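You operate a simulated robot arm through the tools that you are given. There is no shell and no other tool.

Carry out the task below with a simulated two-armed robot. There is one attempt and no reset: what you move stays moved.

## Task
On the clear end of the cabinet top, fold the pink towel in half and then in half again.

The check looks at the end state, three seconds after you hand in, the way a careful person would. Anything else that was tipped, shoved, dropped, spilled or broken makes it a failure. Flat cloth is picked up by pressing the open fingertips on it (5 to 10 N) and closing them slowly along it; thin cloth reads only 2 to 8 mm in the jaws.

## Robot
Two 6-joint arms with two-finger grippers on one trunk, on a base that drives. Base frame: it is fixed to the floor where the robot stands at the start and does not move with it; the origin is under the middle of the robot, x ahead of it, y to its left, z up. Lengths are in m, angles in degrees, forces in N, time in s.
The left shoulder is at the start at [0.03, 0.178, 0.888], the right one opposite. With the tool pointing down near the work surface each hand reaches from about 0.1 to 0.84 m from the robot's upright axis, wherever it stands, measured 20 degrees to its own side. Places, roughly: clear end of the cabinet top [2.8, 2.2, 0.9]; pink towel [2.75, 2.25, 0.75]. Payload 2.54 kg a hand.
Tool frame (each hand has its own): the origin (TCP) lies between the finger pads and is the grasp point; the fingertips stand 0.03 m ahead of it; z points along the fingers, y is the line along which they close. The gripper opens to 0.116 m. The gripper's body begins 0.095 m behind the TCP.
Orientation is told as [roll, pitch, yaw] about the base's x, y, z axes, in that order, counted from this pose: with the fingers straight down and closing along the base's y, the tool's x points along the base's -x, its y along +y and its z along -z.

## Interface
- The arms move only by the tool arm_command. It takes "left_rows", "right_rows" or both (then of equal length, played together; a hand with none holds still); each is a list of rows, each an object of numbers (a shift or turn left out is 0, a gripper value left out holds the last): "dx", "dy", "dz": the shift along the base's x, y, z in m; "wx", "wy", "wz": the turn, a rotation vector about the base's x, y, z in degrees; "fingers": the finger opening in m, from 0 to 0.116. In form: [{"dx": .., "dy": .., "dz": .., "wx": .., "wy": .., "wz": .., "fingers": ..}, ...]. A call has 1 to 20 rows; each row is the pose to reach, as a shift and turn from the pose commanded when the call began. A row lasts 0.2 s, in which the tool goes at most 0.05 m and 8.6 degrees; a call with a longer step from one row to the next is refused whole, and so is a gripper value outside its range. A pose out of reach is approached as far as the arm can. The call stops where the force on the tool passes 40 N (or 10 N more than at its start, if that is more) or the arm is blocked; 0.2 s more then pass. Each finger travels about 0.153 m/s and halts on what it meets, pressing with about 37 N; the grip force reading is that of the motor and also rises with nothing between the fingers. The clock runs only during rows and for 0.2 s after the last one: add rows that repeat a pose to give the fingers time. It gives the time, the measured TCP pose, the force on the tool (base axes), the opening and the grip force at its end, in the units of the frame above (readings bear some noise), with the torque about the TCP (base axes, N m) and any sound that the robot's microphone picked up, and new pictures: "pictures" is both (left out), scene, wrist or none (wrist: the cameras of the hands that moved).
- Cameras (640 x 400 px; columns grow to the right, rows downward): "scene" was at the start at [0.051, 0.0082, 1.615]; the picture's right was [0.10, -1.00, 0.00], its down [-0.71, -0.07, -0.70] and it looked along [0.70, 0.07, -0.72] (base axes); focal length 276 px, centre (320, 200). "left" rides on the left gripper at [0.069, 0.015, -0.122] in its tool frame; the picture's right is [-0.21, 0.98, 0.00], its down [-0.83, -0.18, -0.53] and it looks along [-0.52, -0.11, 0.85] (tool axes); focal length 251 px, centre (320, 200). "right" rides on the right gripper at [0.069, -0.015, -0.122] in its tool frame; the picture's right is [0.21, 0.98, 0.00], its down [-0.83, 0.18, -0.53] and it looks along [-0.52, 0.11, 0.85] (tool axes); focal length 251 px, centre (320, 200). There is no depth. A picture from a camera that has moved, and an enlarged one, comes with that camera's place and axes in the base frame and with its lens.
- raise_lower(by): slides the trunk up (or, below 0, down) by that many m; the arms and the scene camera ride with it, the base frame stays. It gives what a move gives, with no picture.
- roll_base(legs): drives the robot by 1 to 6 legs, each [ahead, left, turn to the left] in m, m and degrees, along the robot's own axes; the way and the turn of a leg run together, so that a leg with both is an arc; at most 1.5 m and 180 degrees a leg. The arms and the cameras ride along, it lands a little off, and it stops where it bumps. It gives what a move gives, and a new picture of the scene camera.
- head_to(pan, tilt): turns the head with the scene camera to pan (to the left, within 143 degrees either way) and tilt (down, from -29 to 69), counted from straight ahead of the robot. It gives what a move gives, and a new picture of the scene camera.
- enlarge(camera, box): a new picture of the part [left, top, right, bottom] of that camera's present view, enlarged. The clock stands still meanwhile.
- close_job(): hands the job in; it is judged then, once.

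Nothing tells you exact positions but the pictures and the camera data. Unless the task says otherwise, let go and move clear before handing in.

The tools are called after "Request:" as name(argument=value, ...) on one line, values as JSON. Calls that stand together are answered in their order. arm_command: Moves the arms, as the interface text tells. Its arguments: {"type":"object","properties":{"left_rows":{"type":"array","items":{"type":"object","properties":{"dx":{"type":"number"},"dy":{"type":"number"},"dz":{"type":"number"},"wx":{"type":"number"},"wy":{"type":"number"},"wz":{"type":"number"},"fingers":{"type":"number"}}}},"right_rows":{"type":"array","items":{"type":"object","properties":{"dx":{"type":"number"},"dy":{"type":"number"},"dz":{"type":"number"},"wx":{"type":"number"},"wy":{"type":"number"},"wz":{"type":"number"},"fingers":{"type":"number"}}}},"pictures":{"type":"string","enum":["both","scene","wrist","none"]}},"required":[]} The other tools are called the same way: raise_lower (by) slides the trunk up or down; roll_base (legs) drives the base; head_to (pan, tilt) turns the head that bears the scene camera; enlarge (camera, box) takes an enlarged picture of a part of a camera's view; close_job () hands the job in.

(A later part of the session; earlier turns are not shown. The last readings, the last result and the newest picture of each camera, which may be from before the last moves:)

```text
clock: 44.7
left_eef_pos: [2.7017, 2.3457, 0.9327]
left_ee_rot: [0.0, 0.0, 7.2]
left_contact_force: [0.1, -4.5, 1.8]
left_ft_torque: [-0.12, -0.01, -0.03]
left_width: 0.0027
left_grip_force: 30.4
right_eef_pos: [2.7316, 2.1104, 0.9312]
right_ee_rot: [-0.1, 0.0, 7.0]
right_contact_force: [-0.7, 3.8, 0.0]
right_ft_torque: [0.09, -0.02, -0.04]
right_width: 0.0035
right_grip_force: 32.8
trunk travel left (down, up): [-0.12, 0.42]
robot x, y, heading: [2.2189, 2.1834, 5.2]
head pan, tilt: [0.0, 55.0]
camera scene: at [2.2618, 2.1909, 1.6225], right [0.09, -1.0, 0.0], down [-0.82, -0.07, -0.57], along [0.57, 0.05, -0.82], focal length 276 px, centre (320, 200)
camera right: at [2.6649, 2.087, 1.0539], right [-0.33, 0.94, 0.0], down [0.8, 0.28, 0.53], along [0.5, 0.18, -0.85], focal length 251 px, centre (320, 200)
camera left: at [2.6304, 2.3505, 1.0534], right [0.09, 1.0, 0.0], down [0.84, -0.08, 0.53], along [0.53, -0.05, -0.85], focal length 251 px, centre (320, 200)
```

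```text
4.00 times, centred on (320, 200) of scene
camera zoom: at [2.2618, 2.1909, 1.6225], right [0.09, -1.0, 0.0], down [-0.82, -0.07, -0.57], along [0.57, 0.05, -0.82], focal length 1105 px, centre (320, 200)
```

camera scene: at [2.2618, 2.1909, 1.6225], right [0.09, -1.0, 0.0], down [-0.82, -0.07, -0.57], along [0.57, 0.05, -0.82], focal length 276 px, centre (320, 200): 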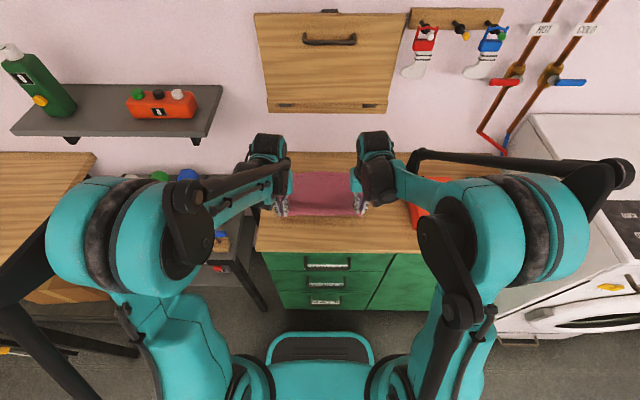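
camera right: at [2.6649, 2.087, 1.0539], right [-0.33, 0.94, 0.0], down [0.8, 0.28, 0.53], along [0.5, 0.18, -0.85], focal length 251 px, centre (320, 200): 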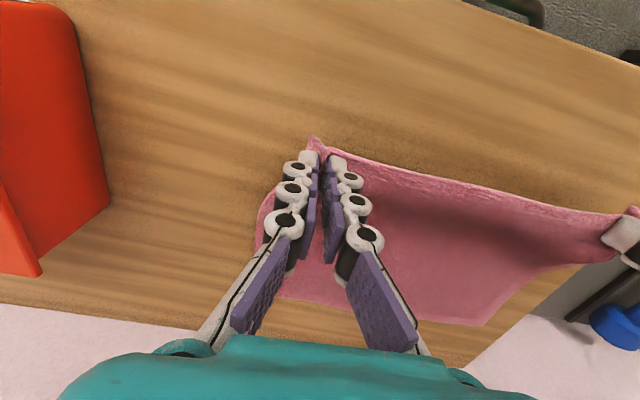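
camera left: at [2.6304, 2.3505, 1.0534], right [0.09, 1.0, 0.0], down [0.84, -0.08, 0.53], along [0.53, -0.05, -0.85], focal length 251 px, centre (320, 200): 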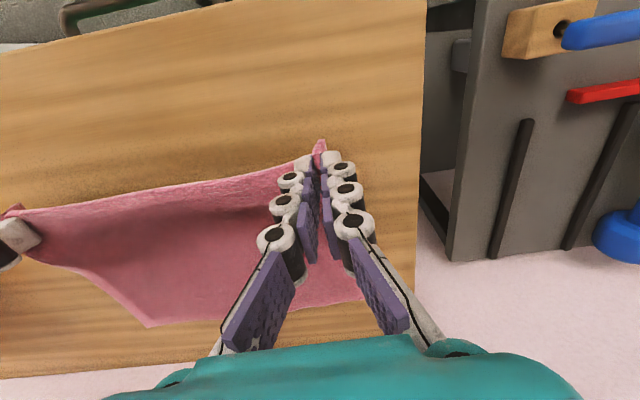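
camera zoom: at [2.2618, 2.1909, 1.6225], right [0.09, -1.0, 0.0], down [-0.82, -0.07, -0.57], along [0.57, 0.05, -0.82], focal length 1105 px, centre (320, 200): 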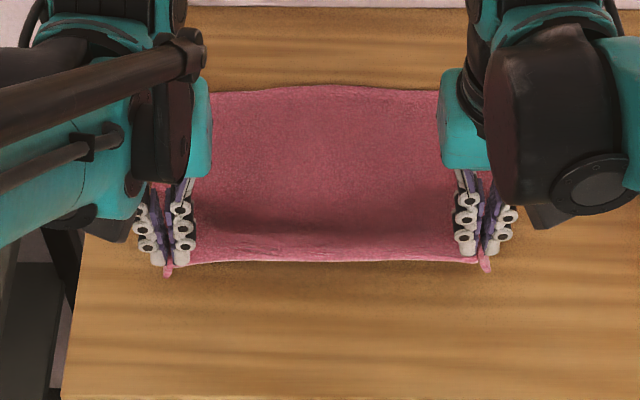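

The front edge is held cleanly at both corners. I carry it in an arc over the middle line toward the back edge, stopping a few centimetres above to check.

Request:
arm_command(left_rows=[{"dx": 0.006, "dy": 0.0006, "dz": 0.007}, {"dx": 0.0139, "dy": 0.0014, "dz": 0.016}, {"dx": 0.0239, "dy": 0.0024, "dz": 0.025}, {"dx": 0.0358, "dy": 0.0035, "dz": 0.034}, {"dx": 0.0488, "dy": 0.0048, "dz": 0.041}, {"dx": 0.0627, "dy": 0.0062, "dz": 0.046}, {"dx": 0.0766, "dy": 0.0075, "dz": 0.049}, {"dx": 0.0905, "dy": 0.0089, "dz": 0.05}, {"dx": 0.1045, "dy": 0.0103, "dz": 0.048}, {"dx": 0.1184, "dy": 0.0117, "dz": 0.044}, {"dx": 0.1313, "dy": 0.0129, "dz": 0.038}, {"dx": 0.1433, "dy": 0.0141, "dz": 0.03}, {"dx": 0.1542, "dy": 0.0152, "dz": 0.021}, {"dx": 0.1642, "dy": 0.0162, "dz": 0.011}, {"dx": 0.1731, "dy": 0.0171, "dz": 0.0}, {"dx": 0.1801, "dy": 0.0177, "dz": -0.01}, {"dx": 0.1801, "dy": 0.0177, "dz": -0.01}], right_rows=[{"dx": 0.006, "dy": 0.0006, "dz": 0.007}, {"dx": 0.0139, "dy": 0.0014, "dz": 0.016}, {"dx": 0.0239, "dy": 0.0024, "dz": 0.025}, {"dx": 0.0358, "dy": 0.0035, "dz": 0.034}, {"dx": 0.0488, "dy": 0.0048, "dz": 0.041}, {"dx": 0.0627, "dy": 0.0062, "dz": 0.046}, {"dx": 0.0766, "dy": 0.0075, "dz": 0.049}, {"dx": 0.0905, "dy": 0.0089, "dz": 0.05}, {"dx": 0.1045, "dy": 0.0103, "dz": 0.048}, {"dx": 0.1184, "dy": 0.0117, "dz": 0.044}, {"dx": 0.1313, "dy": 0.0129, "dz": 0.038}, {"dx": 0.1433, "dy": 0.0141, "dz": 0.03}, {"dx": 0.1542, "dy": 0.0152, "dz": 0.021}, {"dx": 0.1642, "dy": 0.0162, "dz": 0.011}, {"dx": 0.1731, "dy": 0.0171, "dz": 0.0}, {"dx": 0.1801, "dy": 0.0177, "dz": -0.01}, {"dx": 0.1801, "dy": 0.0177, "dz": -0.01}])

Request:
enlarge(camera="scene", box=[240, 130, 400, 230])

```text
clock: 48.3
left_eef_pos: [2.8824, 2.3612, 0.9223]
left_ee_rot: [0.0, 0.0, 7.1]
left_contact_force: [0.3, -3.1, 1.0]
left_ft_torque: [-0.15, -0.05, -0.01]
left_width: 0.0033
left_grip_force: 31.3
right_eef_pos: [2.9118, 2.1277, 0.9228]
right_ee_rot: [0.1, 0.0, 7.1]
right_contact_force: [-0.2, 3.5, -0.1]
right_ft_torque: [0.11, 0.0, -0.05]
right_width: 0.0038
right_grip_force: 32.3
trunk travel left (down, up): [-0.12, 0.42]
robot x, y, heading: [2.2183, 2.1891, 5.3]
head pan, tilt: [0.0, 55.0]
camera scene: at [2.2613, 2.1909, 1.6226], right [0.09, -1.0, 0.0], down [-0.82, -0.07, -0.57], along [0.57, 0.05, -0.82], focal length 276 px, centre (320, 200)
camera right: at [2.8446, 2.1051, 1.0448], right [-0.33, 0.94, 0.0], down [0.8, 0.28, 0.53], along [0.5, 0.18, -0.85], focal length 251 px, centre (320, 200)
camera left: at [2.8107, 2.3681, 1.0433], right [0.09, 1.0, 0.0], down [0.84, -0.08, 0.53], along [0.53, -0.05, -0.85], focal length 251 px, centre (320, 200)
```

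scene: 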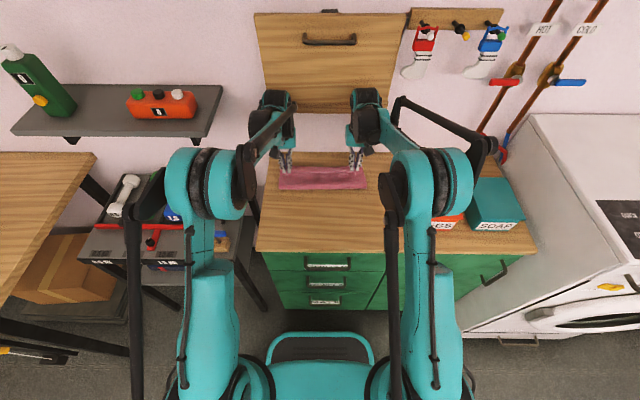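
right: 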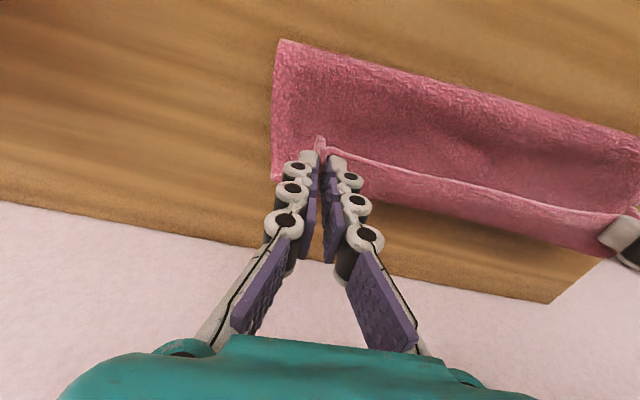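
left: 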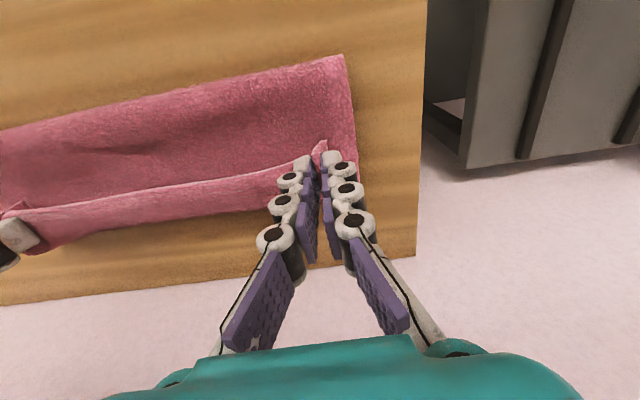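

```text
4.00 times, centred on (320, 180) of scene
camera zoom: at [2.2613, 2.1909, 1.6226], right [0.09, -1.0, 0.0], down [-0.82, -0.07, -0.57], along [0.57, 0.05, -0.82], focal length 1105 px, centre (320, 280)
```

zoom: 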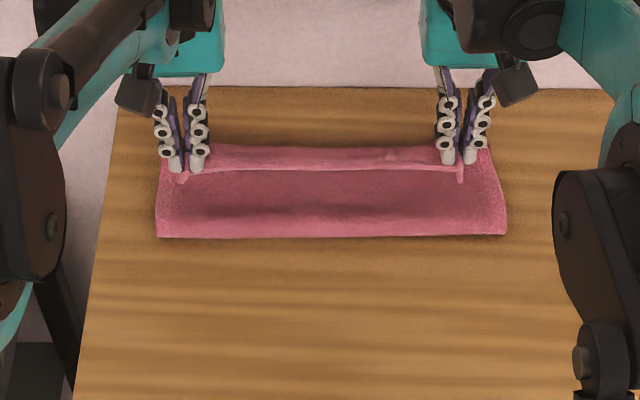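

The front edge now hangs just over the back edge, well aligned; the pinched hem is curled toward me since the hands stay vertical. I lower it gently, slightly back, to lay the layer down.

Request:
arm_command(left_rows=[{"dx": -0.003, "dz": -0.006}, {"dx": -0.006, "dz": -0.012}, {"dx": -0.008, "dz": -0.018}, {"dx": -0.01, "dy": -0.001, "dz": -0.022}, {"dx": -0.01, "dy": -0.001, "dz": -0.025}, {"dx": -0.01, "dy": -0.001, "dz": -0.025}], right_rows=[{"dx": -0.003, "dz": -0.006}, {"dx": -0.006, "dz": -0.012}, {"dx": -0.008, "dz": -0.018}, {"dx": -0.01, "dy": -0.001, "dz": -0.022}, {"dx": -0.01, "dy": -0.001, "dz": -0.025}, {"dx": -0.01, "dy": -0.001, "dz": -0.025}])

Request:
enlarge(camera="scene", box=[240, 130, 400, 230])

```text
clock: 49.7
left_eef_pos: [2.8724, 2.3609, 0.8978]
left_ee_rot: [0.0, -0.1, 7.1]
left_contact_force: [1.7, -4.0, 4.8]
left_ft_torque: [-0.15, -0.05, -0.03]
left_width: 0.0041
left_grip_force: 32.7
right_eef_pos: [2.901, 2.1281, 0.8984]
right_ee_rot: [0.0, 0.0, 7.1]
right_contact_force: [0.5, 5.2, 9.6]
right_ft_torque: [0.25, -0.06, -0.04]
right_width: 0.0039
right_grip_force: 32.7
trunk travel left (down, up): [-0.12, 0.42]
robot x, y, heading: [2.2205, 2.1891, 5.3]
head pan, tilt: [0.0, 55.0]
camera scene: at [2.2606, 2.1911, 1.6227], right [0.09, -1.0, 0.0], down [-0.82, -0.07, -0.57], along [0.57, 0.05, -0.82], focal length 276 px, centre (320, 200)
camera right: at [2.8349, 2.1042, 1.0197], right [-0.33, 0.94, 0.0], down [0.8, 0.28, 0.53], along [0.5, 0.18, -0.85], focal length 251 px, centre (320, 200)
camera left: at [2.7996, 2.3674, 1.019], right [0.09, 1.0, 0.0], down [0.84, -0.08, 0.53], along [0.53, -0.05, -0.84], focal length 251 px, centre (320, 200)
```

scene: 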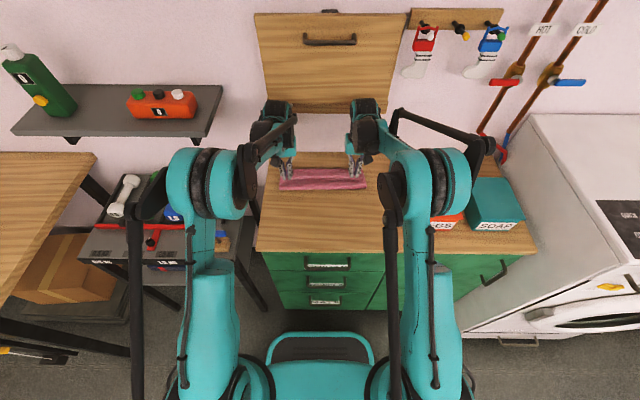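
right: 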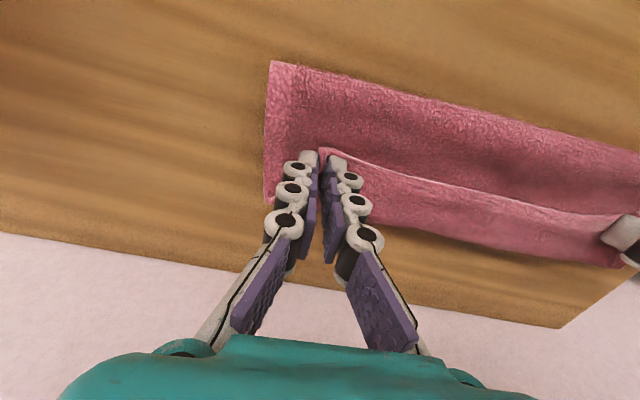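
left: 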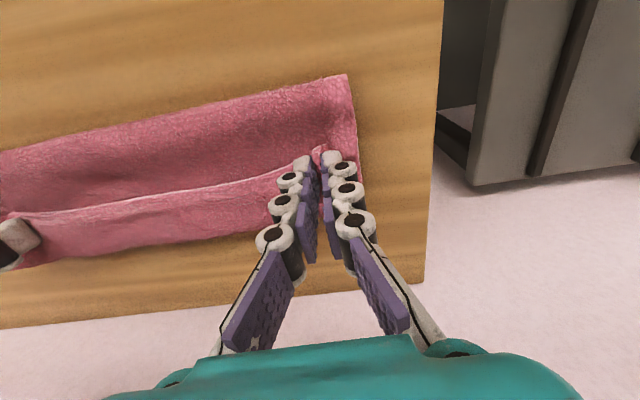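

```text
4.00 times, centred on (320, 180) of scene
camera zoom: at [2.2606, 2.1911, 1.6227], right [0.09, -1.0, 0.0], down [-0.82, -0.07, -0.57], along [0.57, 0.05, -0.82], focal length 1105 px, centre (320, 280)
```

zoom: 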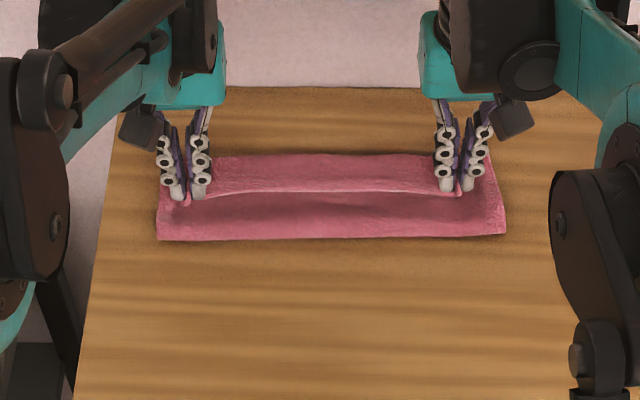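

The layer came down with a hem about 4 cm wide curled back and the crease pulled too far back (my arc was a bit too large), so this is not a true half. I still hold both corners, so I lay the front half back flat and will redo the fold with a better grip.

Request:
arm_command(left_rows=[{"dx": -0.004, "dy": -0.0004, "dz": 0.013}, {"dx": -0.01, "dy": -0.0009, "dz": 0.026}, {"dx": -0.0189, "dy": -0.0018, "dz": 0.039}, {"dx": -0.0308, "dy": -0.0029, "dz": 0.05}, {"dx": -0.0448, "dy": -0.0042, "dz": 0.059}, {"dx": -0.0607, "dy": -0.0057, "dz": 0.066}, {"dx": -0.0776, "dy": -0.0073, "dz": 0.071}, {"dx": -0.0945, "dy": -0.0088, "dz": 0.073}, {"dx": -0.1104, "dy": -0.0103, "dz": 0.071}, {"dx": -0.1254, "dy": -0.0117, "dz": 0.065}, {"dx": -0.1383, "dy": -0.0129, "dz": 0.056}, {"dx": -0.1502, "dy": -0.014, "dz": 0.045}, {"dx": -0.1612, "dy": -0.0151, "dz": 0.033}, {"dx": -0.1701, "dy": -0.0159, "dz": 0.021}, {"dx": -0.1771, "dy": -0.0166, "dz": 0.009}, {"dx": -0.1811, "dy": -0.0169, "dz": 0.001}, {"dx": -0.1831, "dy": -0.0171, "dz": -0.002}, {"dx": -0.1831, "dy": -0.0171, "dz": -0.002}], right_rows=[{"dx": -0.004, "dy": -0.0004, "dz": 0.013}, {"dx": -0.01, "dy": -0.0009, "dz": 0.026}, {"dx": -0.0189, "dy": -0.0018, "dz": 0.039}, {"dx": -0.0308, "dy": -0.0029, "dz": 0.05}, {"dx": -0.0448, "dy": -0.0042, "dz": 0.059}, {"dx": -0.0607, "dy": -0.0057, "dz": 0.066}, {"dx": -0.0776, "dy": -0.0073, "dz": 0.071}, {"dx": -0.0945, "dy": -0.0088, "dz": 0.073}, {"dx": -0.1104, "dy": -0.0103, "dz": 0.071}, {"dx": -0.1254, "dy": -0.0117, "dz": 0.065}, {"dx": -0.1383, "dy": -0.0129, "dz": 0.056}, {"dx": -0.1502, "dy": -0.014, "dz": 0.045}, {"dx": -0.1612, "dy": -0.0151, "dz": 0.033}, {"dx": -0.1701, "dy": -0.0159, "dz": 0.021}, {"dx": -0.1771, "dy": -0.0166, "dz": 0.009}, {"dx": -0.1811, "dy": -0.0169, "dz": 0.001}, {"dx": -0.1831, "dy": -0.0171, "dz": -0.002}, {"dx": -0.1831, "dy": -0.0171, "dz": -0.002}])

Request:
enlarge(camera="scene", box=[240, 140, 400, 240])

```text
clock: 53.5
left_eef_pos: [2.6884, 2.3445, 0.8949]
left_ee_rot: [0.0, 0.1, 7.1]
left_contact_force: [0.4, -3.1, -0.3]
left_ft_torque: [-0.14, 0.02, -0.01]
left_width: 0.0037
left_grip_force: 32.5
right_eef_pos: [2.7188, 2.1089, 0.8935]
right_ee_rot: [0.0, 0.0, 7.0]
right_contact_force: [1.5, 3.9, -0.4]
right_ft_torque: [0.16, 0.01, 0.0]
right_width: 0.0035
right_grip_force: 33.1
trunk travel left (down, up): [-0.12, 0.42]
robot x, y, heading: [2.2175, 2.1852, 5.2]
head pan, tilt: [0.0, 55.0]
camera scene: at [2.2617, 2.1909, 1.6226], right [0.09, -1.0, 0.0], down [-0.82, -0.07, -0.57], along [0.57, 0.05, -0.82], focal length 276 px, centre (320, 200)
camera right: at [2.6519, 2.0866, 1.017], right [-0.33, 0.94, 0.0], down [0.8, 0.28, 0.53], along [0.5, 0.18, -0.85], focal length 251 px, centre (320, 200)
camera left: at [2.6171, 2.3502, 1.0162], right [0.09, 1.0, 0.0], down [0.84, -0.08, 0.53], along [0.53, -0.05, -0.85], focal length 251 px, centre (320, 200)
```

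scene: 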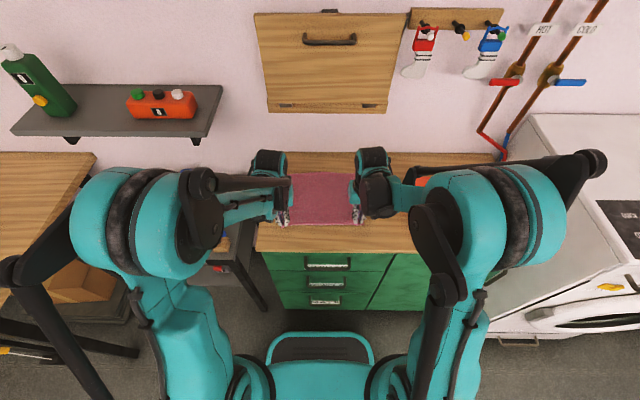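
right: 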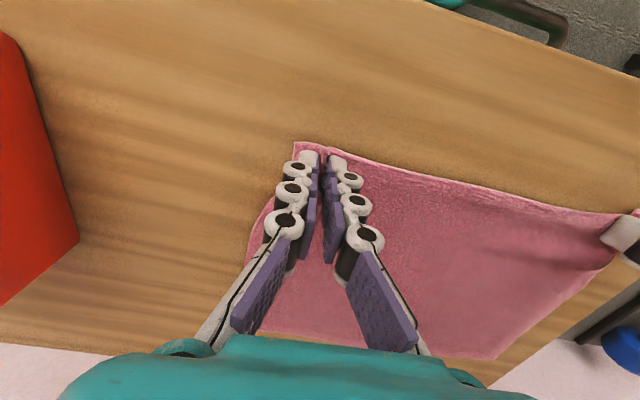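
left: 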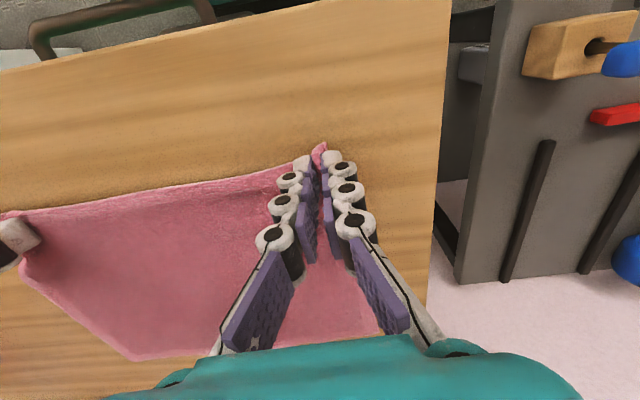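

```text
4.00 times, centred on (320, 190) of scene
camera zoom: at [2.2617, 2.1909, 1.6226], right [0.09, -1.0, 0.0], down [-0.82, -0.07, -0.57], along [0.57, 0.05, -0.82], focal length 1105 px, centre (320, 240)
```

zoom: 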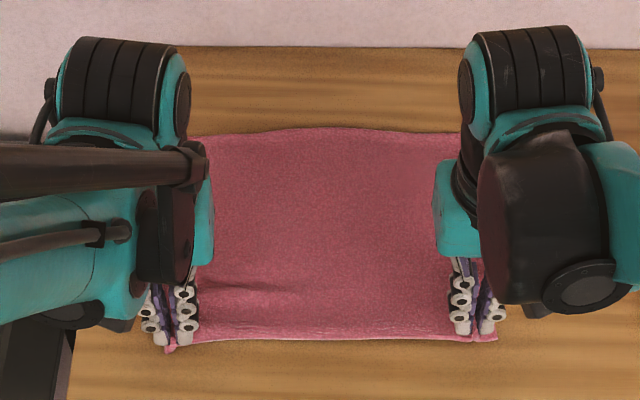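

The towel is flat again in its starting place. I open the fingers and lift clear.

Request:
arm_command(left_rows=[{"fingers": 0.01}, {"fingers": 0.02}, {"fingers": 0.03}, {"fingers": 0.036}, {"fingers": 0.036, "dz": 0.005}, {"fingers": 0.036, "dz": 0.02}, {"fingers": 0.036, "dz": 0.05}, {"fingers": 0.036, "dz": 0.09}, {"fingers": 0.036, "dz": 0.13}, {"fingers": 0.036, "dz": 0.17}], right_rows=[{"fingers": 0.01}, {"fingers": 0.02}, {"fingers": 0.03}, {"fingers": 0.036}, {"fingers": 0.036, "dz": 0.005}, {"fingers": 0.036, "dz": 0.02}, {"fingers": 0.036, "dz": 0.05}, {"fingers": 0.036, "dz": 0.09}, {"fingers": 0.036, "dz": 0.13}, {"fingers": 0.036, "dz": 0.17}])

Request:
enlarge(camera="scene", box=[240, 140, 400, 240])

```text
clock: 55.7
left_eef_pos: [2.6874, 2.3442, 1.0661]
left_ee_rot: [0.0, 0.0, 7.1]
left_contact_force: [-0.4, 0.1, 0.2]
left_ft_torque: [-0.01, -0.02, 0.01]
left_width: 0.0361
left_grip_force: 0.1
right_eef_pos: [2.7173, 2.1089, 1.0658]
right_ee_rot: [0.0, 0.0, 7.0]
right_contact_force: [-0.2, 0.6, 1.0]
right_ft_torque: [0.02, -0.02, 0.0]
right_width: 0.0359
right_grip_force: 0.1
trunk travel left (down, up): [-0.12, 0.42]
robot x, y, heading: [2.2178, 2.1858, 5.1]
head pan, tilt: [0.0, 55.0]
camera scene: at [2.2602, 2.1908, 1.6226], right [0.09, -1.0, 0.0], down [-0.82, -0.07, -0.57], along [0.57, 0.05, -0.82], focal length 276 px, centre (320, 200)
camera right: at [2.6508, 2.0857, 1.1877], right [-0.33, 0.94, 0.0], down [0.8, 0.28, 0.53], along [0.5, 0.18, -0.85], focal length 251 px, centre (320, 200)
camera left: at [2.6159, 2.3504, 1.1874], right [0.09, 1.0, 0.0], down [0.84, -0.08, 0.53], along [0.53, -0.05, -0.85], focal length 251 px, centre (320, 200)
```

scene: 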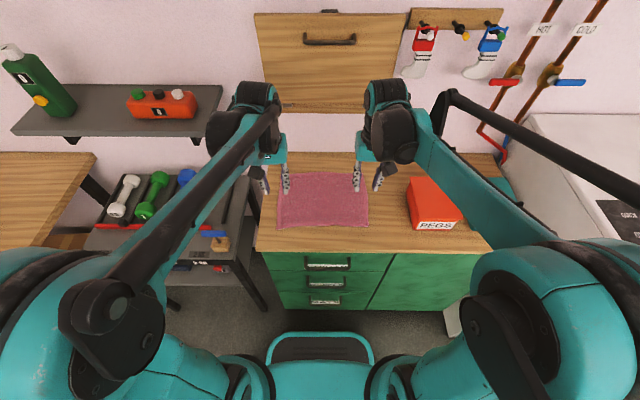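
right: 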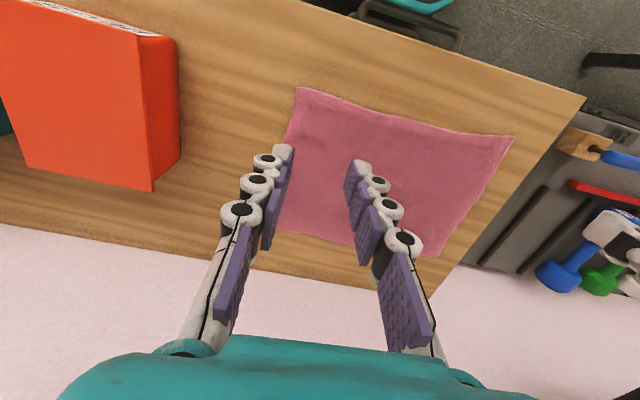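
left: 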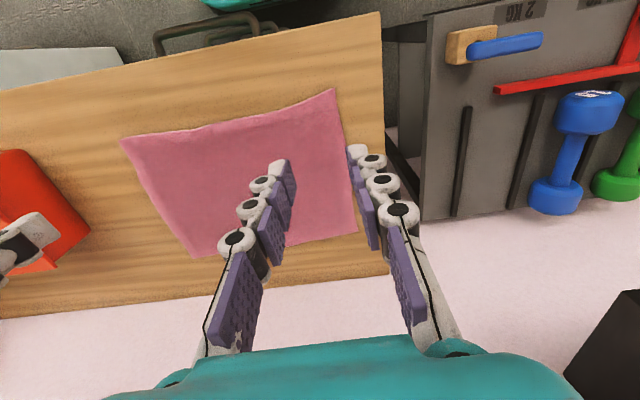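

```text
4.00 times, centred on (320, 190) of scene
camera zoom: at [2.2602, 2.1908, 1.6226], right [0.09, -1.0, 0.0], down [-0.82, -0.07, -0.57], along [0.57, 0.05, -0.82], focal length 1105 px, centre (320, 240)
```

zoom: 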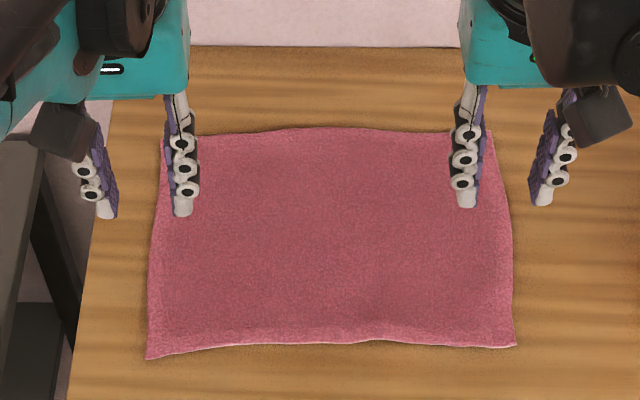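

The towel relaxed back to flat with corners at about (0.462, 0.136), (0.475, −0.155), (0.686, 0.142), (0.697, −0.155) in my frame. This time I'll grip the back edge itself with the fingers closing across the edge (hands yawed 90°), so that I can bring it to the front while tilting the fingers to lay it flat.

Request:
arm_command(left_rows=[{"dx": 0.016, "dy": 0.0024, "wz": -7.5, "fingers": 0.03}, {"dx": 0.032, "dy": 0.0048, "wz": -15, "fingers": 0.03}, {"dx": 0.048, "dy": 0.0071, "wz": -22.5}, {"dx": 0.064, "dy": 0.0095, "wz": -30}, {"dx": 0.08, "dy": 0.0119, "wz": -37.5}, {"dx": 0.096, "dy": 0.0143, "wz": -45}, {"dx": 0.112, "dy": 0.0166, "wz": -52.5}, {"dx": 0.128, "dy": 0.019, "dz": -0.02, "wz": -60}, {"dx": 0.144, "dy": 0.0214, "dz": -0.035, "wz": -67.5}, {"dx": 0.16, "dy": 0.0238, "dz": -0.05, "wz": -75}, {"dx": 0.176, "dy": 0.0261, "dz": -0.065, "wz": -82.5}, {"dx": 0.1914, "dy": 0.0285, "dz": -0.08, "wz": -90}, {"dx": 0.1914, "dy": 0.0285, "dz": -0.08, "wz": -90}], right_rows=[{"dx": 0.016, "dy": -0.0001, "wz": 7.5, "fingers": 0.03}, {"dx": 0.032, "dy": -0.0002, "wz": 15, "fingers": 0.03}, {"dx": 0.048, "dy": -0.0003, "wz": 22.5}, {"dx": 0.064, "dy": -0.0004, "wz": 30}, {"dx": 0.08, "dy": -0.0005, "wz": 37.5}, {"dx": 0.096, "dy": -0.0006, "wz": 45}, {"dx": 0.112, "dy": -0.0007, "wz": 52.5}, {"dx": 0.128, "dy": -0.0008, "dz": -0.02, "wz": 60}, {"dx": 0.144, "dy": -0.0009, "dz": -0.035, "wz": 67.5}, {"dx": 0.16, "dy": -0.001, "dz": -0.05, "wz": 75}, {"dx": 0.178, "dy": -0.0011, "dz": -0.065, "wz": 82.5}, {"dx": 0.1947, "dy": -0.0012, "dz": -0.08, "wz": 90}, {"dx": 0.1947, "dy": -0.0012, "dz": -0.08, "wz": 90}])

Request:
enlarge(camera="scene", box=[240, 120, 400, 220])

```text
clock: 58.5
left_eef_pos: [2.8796, 2.3731, 0.9852]
left_ee_rot: [0.1, 0.0, -82.9]
left_contact_force: [-0.4, 0.5, -0.1]
left_ft_torque: [0.02, -0.03, 0.03]
left_width: 0.0303
left_grip_force: 0.1
right_eef_pos: [2.9129, 2.1086, 0.9852]
right_ee_rot: [0.0, 0.0, 97.2]
right_contact_force: [-0.3, 0.4, 0.3]
right_ft_torque: [-0.01, 0.02, 0.01]
right_width: 0.03
right_grip_force: 0.0
trunk travel left (down, up): [-0.12, 0.42]
robot x, y, heading: [2.2203, 2.1854, 5.3]
head pan, tilt: [0.0, 55.0]
camera scene: at [2.2605, 2.1908, 1.6226], right [0.09, -1.0, 0.0], down [-0.82, -0.07, -0.57], along [0.57, 0.05, -0.82], focal length 276 px, centre (320, 200)
camera right: at [2.9367, 2.0423, 1.1073], right [-0.94, -0.34, 0.0], down [-0.28, 0.8, 0.53], along [-0.18, 0.5, -0.85], focal length 251 px, centre (320, 200)
camera left: at [2.8847, 2.4426, 1.1071], right [1.0, -0.09, 0.0], down [-0.08, -0.84, 0.53], along [-0.05, -0.53, -0.85], focal length 251 px, centre (320, 200)
```

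scene: 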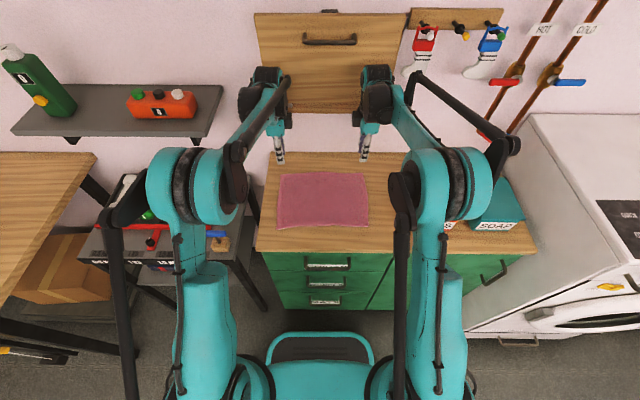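
right: 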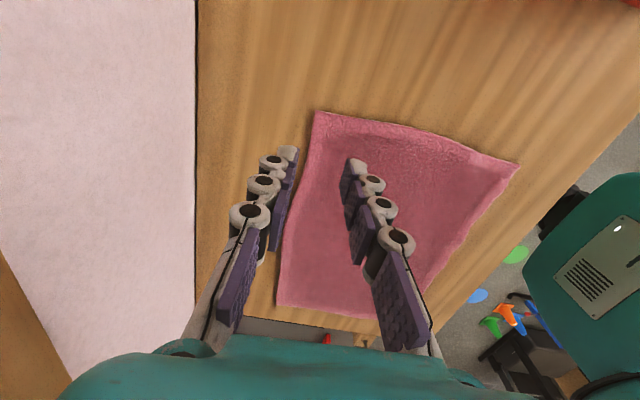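
left: 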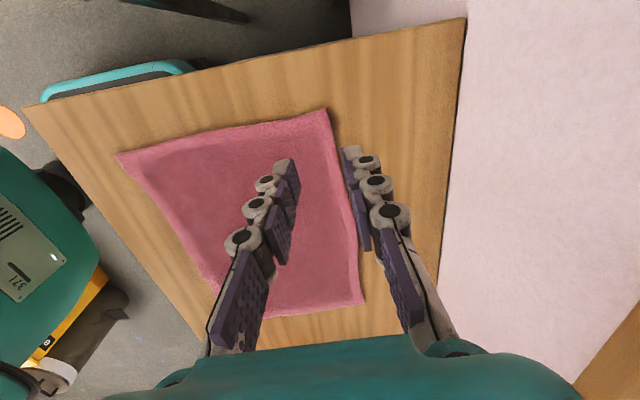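

```text
4.00 times, centred on (320, 170) of scene
camera zoom: at [2.2605, 2.1908, 1.6226], right [0.09, -1.0, 0.0], down [-0.82, -0.07, -0.57], along [0.57, 0.05, -0.82], focal length 1105 px, centre (320, 320)
```

zoom: 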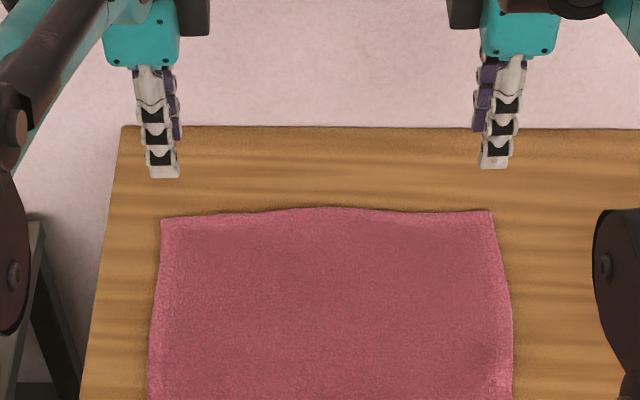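

Both hands reach fine at this yaw. I set them 2 cm in from the back edge, then lower to just above the cloth.

Request:
arm_command(left_rows=[{"dx": -0.004, "dz": -0.025}, {"dx": -0.009, "dy": -0.0008, "dz": -0.05}, {"dx": -0.009, "dy": -0.0008, "dz": -0.07}, {"dx": -0.009, "dy": -0.0008, "dz": -0.082}, {"dx": -0.009, "dy": -0.0008, "dz": -0.088}, {"dx": -0.009, "dy": -0.0008, "dz": -0.091}, {"dx": -0.009, "dy": -0.0008, "dz": -0.091}], right_rows=[{"dx": -0.004, "dz": -0.025}, {"dx": -0.0075, "dy": -0.0007, "dz": -0.05}, {"dx": -0.0075, "dy": -0.0007, "dz": -0.07}, {"dx": -0.0075, "dy": -0.0007, "dz": -0.082}, {"dx": -0.0075, "dy": -0.0007, "dz": -0.088}, {"dx": -0.0075, "dy": -0.0007, "dz": -0.091}, {"dx": -0.0075, "dy": -0.0007, "dz": -0.091}], pictures="wrist")

```text
clock: 60.1
left_eef_pos: [2.8706, 2.3708, 0.8947]
left_ee_rot: [0.1, 0.0, -82.9]
left_contact_force: [-0.2, -0.2, 1.1]
left_ft_torque: [0.0, 0.0, -0.02]
left_width: 0.0302
left_grip_force: 0.1
right_eef_pos: [2.9062, 2.1094, 0.894]
right_ee_rot: [0.0, 0.0, 97.1]
right_contact_force: [0.7, 0.2, 1.2]
right_ft_torque: [0.0, 0.03, -0.05]
right_width: 0.0297
right_grip_force: 0.0
trunk travel left (down, up): [-0.12, 0.42]
robot x, y, heading: [2.2191, 2.1851, 5.4]
head pan, tilt: [0.0, 55.0]
camera right: at [2.9296, 2.0418, 1.016], right [-0.94, -0.33, 0.0], down [-0.28, 0.8, 0.53], along [-0.18, 0.5, -0.85], focal length 251 px, centre (320, 200)
camera left: at [2.8764, 2.4416, 1.0156], right [1.0, -0.09, 0.0], down [-0.08, -0.84, 0.53], along [-0.05, -0.53, -0.85], focal length 251 px, centre (320, 200)
```

right: 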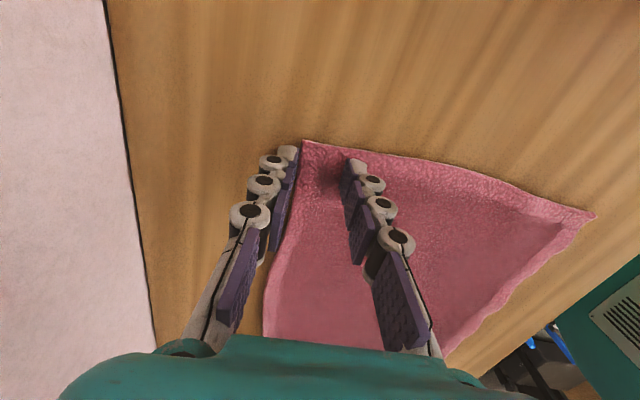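
left: 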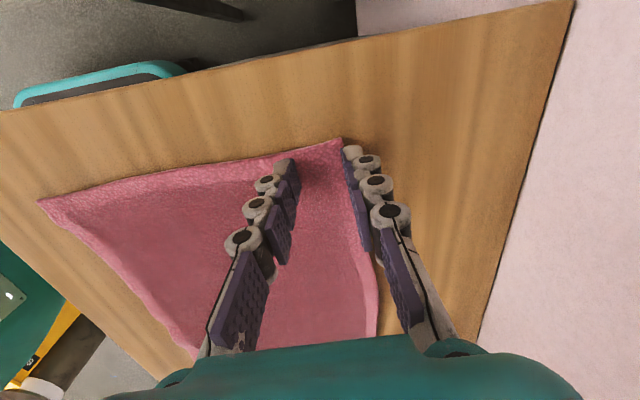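

The edge sits right at the outer finger pads; I shift both hands 4–6 mm further onto the cloth so both fingertips bear on it, then press lightly.

Request:
arm_command(left_rows=[{"dz": 0.004}, {"dx": -0.004, "dy": -0.0005, "dz": 0.004}, {"dx": -0.004, "dy": -0.0005, "dz": 0.0}, {"dx": -0.004, "dy": -0.0005, "dz": -0.002}, {"dx": -0.004, "dy": -0.0005, "dz": -0.003}, {"dx": -0.004, "dy": -0.0005, "dz": -0.003}], right_rows=[{"dz": 0.004}, {"dx": -0.006, "dy": -0.0008, "dz": 0.004}, {"dx": -0.006, "dy": -0.0008, "dz": 0.0}, {"dx": -0.006, "dy": -0.0008, "dz": -0.0015}, {"dx": -0.006, "dy": -0.0008, "dz": -0.0023}, {"dx": -0.006, "dy": -0.0008, "dz": -0.0023}], pictures="wrist")

```text
clock: 61.5
left_eef_pos: [2.8662, 2.3707, 0.8917]
left_ee_rot: [0.1, 0.0, -82.9]
left_contact_force: [0.9, -0.8, 14.0]
left_ft_torque: [0.02, -0.01, -0.01]
left_width: 0.0305
left_grip_force: 0.0
right_eef_pos: [2.8984, 2.1074, 0.8931]
right_ee_rot: [0.0, 0.0, 97.1]
right_contact_force: [0.8, 0.2, 5.2]
right_ft_torque: [0.0, -0.01, 0.01]
right_width: 0.0301
right_grip_force: 0.0
trunk travel left (down, up): [-0.12, 0.42]
robot x, y, heading: [2.217, 2.186, 5.3]
head pan, tilt: [0.0, 55.0]
camera right: at [2.9222, 2.0408, 1.015], right [-0.94, -0.33, 0.0], down [-0.28, 0.8, 0.53], along [-0.18, 0.5, -0.85], focal length 251 px, centre (320, 200)
camera left: at [2.8712, 2.4411, 1.0135], right [1.0, -0.09, 0.0], down [-0.08, -0.84, 0.53], along [-0.05, -0.53, -0.85], focal length 251 px, centre (320, 200)
```

right: 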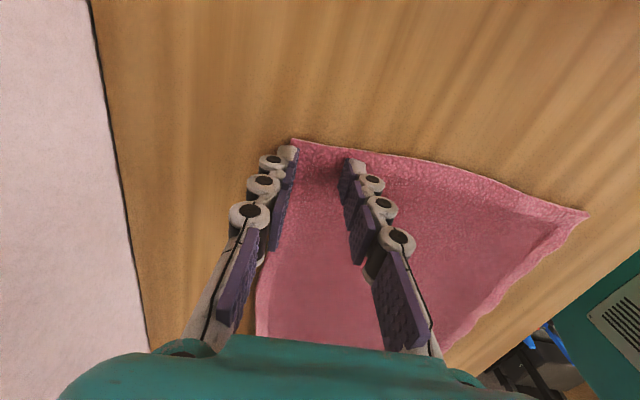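
left: 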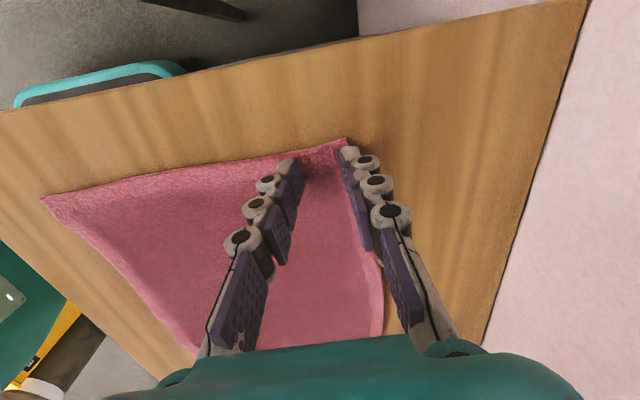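

Both fingertips bear on the cloth near the back corners. I adjust the press to about 8 N and close slowly.

Request:
arm_command(left_rows=[{"dz": 0.0008, "fingers": 0.03}, {"dz": 0.0008, "fingers": 0.0275}, {"dz": 0.0008, "fingers": 0.025}, {"dz": 0.0008, "fingers": 0.0225}, {"dz": 0.0008, "fingers": 0.02}, {"dz": 0.0008, "fingers": 0.0175}, {"dz": 0.0008, "fingers": 0.015}, {"dz": 0.0008, "fingers": 0.0125}, {"dz": 0.0008, "fingers": 0.01}, {"dz": 0.0008, "fingers": 0.0075}, {"dz": 0.0008, "fingers": 0.005}, {"dz": 0.0008, "fingers": 0.0025}, {"dz": 0.0008, "fingers": 0.0}, {"dz": 0.0008, "fingers": 0.0}, {"dz": 0.0008, "fingers": 0.0}], right_rows=[{"dz": -0.0004, "fingers": 0.03}, {"dz": -0.0004, "fingers": 0.0275}, {"dz": -0.0004, "fingers": 0.025}, {"dz": -0.0004, "fingers": 0.0225}, {"dz": -0.0004, "fingers": 0.02}, {"dz": -0.0004, "fingers": 0.0175}, {"dz": -0.0004, "fingers": 0.015}, {"dz": -0.0004, "fingers": 0.0125}, {"dz": -0.0004, "fingers": 0.01}, {"dz": -0.0004, "fingers": 0.0075}, {"dz": -0.0004, "fingers": 0.005}, {"dz": -0.0004, "fingers": 0.0025}, {"dz": -0.0004, "fingers": 0.0}, {"dz": -0.0004, "fingers": 0.0}, {"dz": -0.0004, "fingers": 0.0}], pictures="wrist")

```text
clock: 64.7
left_eef_pos: [2.8665, 2.3715, 0.8912]
left_ee_rot: [0.0, 0.0, -82.8]
left_contact_force: [-0.4, -0.3, 2.9]
left_ft_torque: [-0.05, 0.02, 0.05]
left_width: 0.005
left_grip_force: 33.3
right_eef_pos: [2.8997, 2.1072, 0.8919]
right_ee_rot: [0.1, 0.1, 97.1]
right_contact_force: [-0.4, 0.8, 0.8]
right_ft_torque: [0.04, 0.01, 0.02]
right_width: 0.0036
right_grip_force: 33.9
trunk travel left (down, up): [-0.12, 0.42]
robot x, y, heading: [2.2247, 2.1849, 5.2]
head pan, tilt: [0.0, 55.0]
camera right: at [2.9231, 2.0409, 1.0138], right [-0.94, -0.33, 0.0], down [-0.28, 0.8, 0.53], along [-0.18, 0.5, -0.85], focal length 251 px, centre (320, 200)
camera left: at [2.8721, 2.4412, 1.0132], right [1.0, -0.09, 0.0], down [-0.08, -0.84, 0.53], along [-0.05, -0.53, -0.85], focal length 251 px, centre (320, 200)
```

right: 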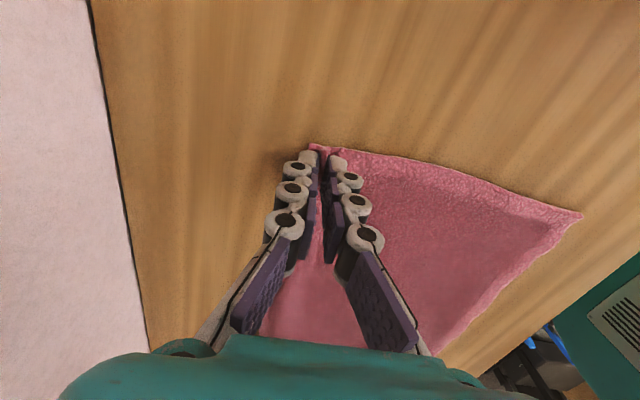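
left: 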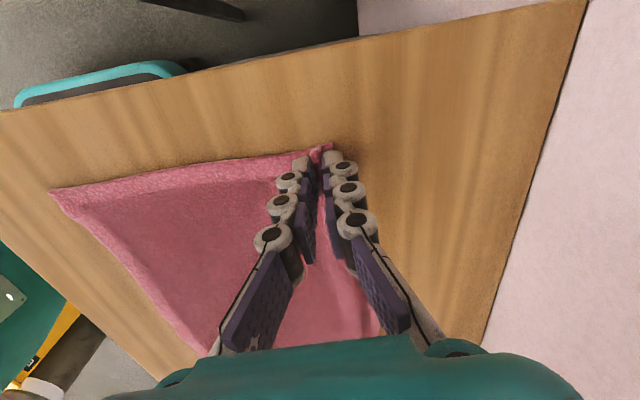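

Both hands now hold the back edge (5.0 and 3.6 mm in the jaws). I carry it up and over toward the front on a slightly slack arc, tilting the fingers forward as I go, and stop at the top to check.

Request:
arm_command(left_rows=[{"dx": -0.0029, "dy": -0.0003, "dz": 0.0116}, {"dx": -0.0066, "dy": -0.0007, "dz": 0.0226}, {"dx": -0.0133, "dy": -0.0014, "dz": 0.0327, "wx": 0.4, "wy": -3.0}, {"dx": -0.0214, "dy": -0.0022, "dz": 0.0421, "wx": 0.9, "wy": -6.9}, {"dx": -0.0306, "dy": -0.0032, "dz": 0.0503, "wx": 1.4, "wy": -10.9}, {"dx": -0.0413, "dy": -0.0043, "dz": 0.0572, "wx": 1.9, "wy": -14.9}, {"dx": -0.0528, "dy": -0.0055, "dz": 0.0626, "wx": 2.4, "wy": -18.8}, {"dx": -0.0651, "dy": -0.0068, "dz": 0.0661, "wx": 2.9, "wy": -22.8}, {"dx": -0.0779, "dy": -0.0082, "dz": 0.0678, "wx": 3.4, "wy": -26.8}, {"dx": -0.091, "dy": -0.0096, "dz": 0.0677, "wx": 3.9, "wy": -30.8}], right_rows=[{"dx": -0.0029, "dy": -0.0003, "dz": 0.0116}, {"dx": -0.0066, "dy": -0.0007, "dz": 0.0226}, {"dx": -0.0133, "dy": -0.0014, "dz": 0.0327, "wx": 0.4, "wy": -3.0}, {"dx": -0.0214, "dy": -0.0022, "dz": 0.0421, "wx": 0.9, "wy": -6.9}, {"dx": -0.0306, "dy": -0.0032, "dz": 0.0503, "wx": 1.4, "wy": -10.9}, {"dx": -0.0413, "dy": -0.0043, "dz": 0.0572, "wx": 1.9, "wy": -14.9}, {"dx": -0.0528, "dy": -0.0055, "dz": 0.0626, "wx": 2.4, "wy": -18.8}, {"dx": -0.0651, "dy": -0.0068, "dz": 0.0661, "wx": 2.9, "wy": -22.8}, {"dx": -0.0779, "dy": -0.0082, "dz": 0.0678, "wx": 3.4, "wy": -26.8}, {"dx": -0.091, "dy": -0.0096, "dz": 0.0677, "wx": 3.9, "wy": -30.8}])

Request:
enlarge(camera="scene", box=[240, 130, 400, 230])

```text
clock: 66.9
left_eef_pos: [2.7736, 2.3613, 0.9609]
left_ee_rot: [31.1, -0.1, -82.9]
left_contact_force: [1.0, -0.9, 0.7]
left_ft_torque: [-0.07, 0.0, 0.02]
left_width: 0.0043
left_grip_force: 33.0
right_eef_pos: [2.809, 2.0987, 0.9597]
right_ee_rot: [-31.2, -0.1, 97.1]
right_contact_force: [-0.9, 0.1, -1.3]
right_ft_torque: [0.02, 0.02, -0.01]
right_width: 0.0044
right_grip_force: 33.1
trunk travel left (down, up): [-0.12, 0.42]
robot x, y, heading: [2.219, 2.1885, 5.3]
head pan, tilt: [0.0, 55.0]
camera scene: at [2.2602, 2.1908, 1.6226], right [0.09, -1.0, 0.0], down [-0.82, -0.07, -0.57], along [0.57, 0.05, -0.82], focal length 276 px, centre (320, 200)
camera right: at [2.7671, 2.0229, 1.0724], right [-0.8, -0.32, -0.51], down [-0.53, 0.77, 0.36], along [0.27, 0.56, -0.78], focal length 251 px, centre (320, 200)
camera left: at [2.7149, 2.4237, 1.0722], right [0.86, -0.11, 0.51], down [-0.33, -0.87, 0.36], along [0.4, -0.48, -0.78], focal length 251 px, centre (320, 200)
```

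scene: 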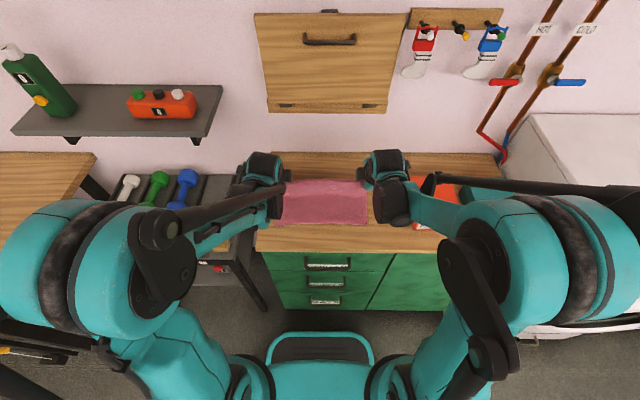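
right: 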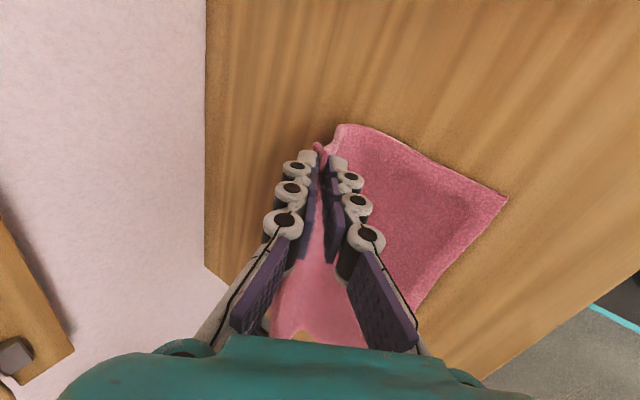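
left: 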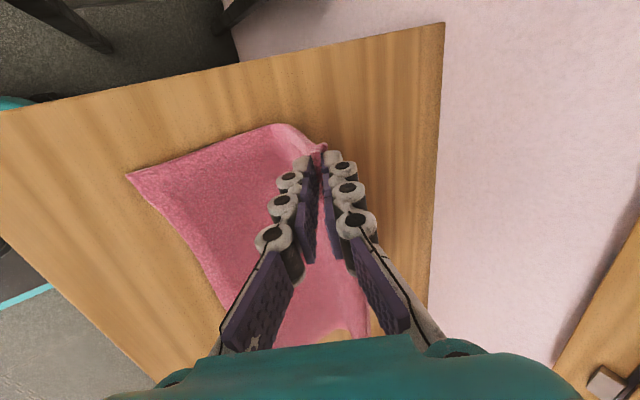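

```text
4.00 times, centred on (320, 180) of scene
camera zoom: at [2.2602, 2.1908, 1.6226], right [0.09, -1.0, 0.0], down [-0.82, -0.07, -0.57], along [0.57, 0.05, -0.82], focal length 1105 px, centre (320, 280)
```

zoom: 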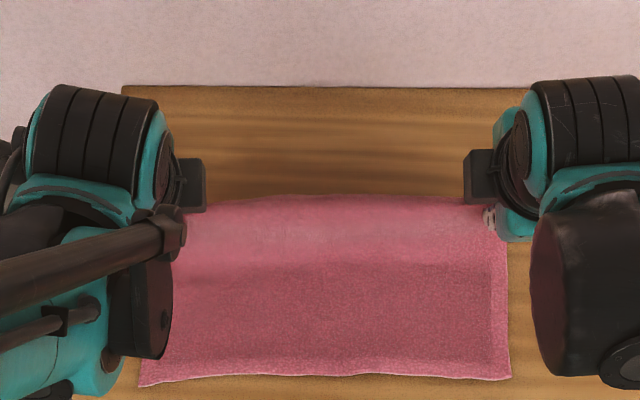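

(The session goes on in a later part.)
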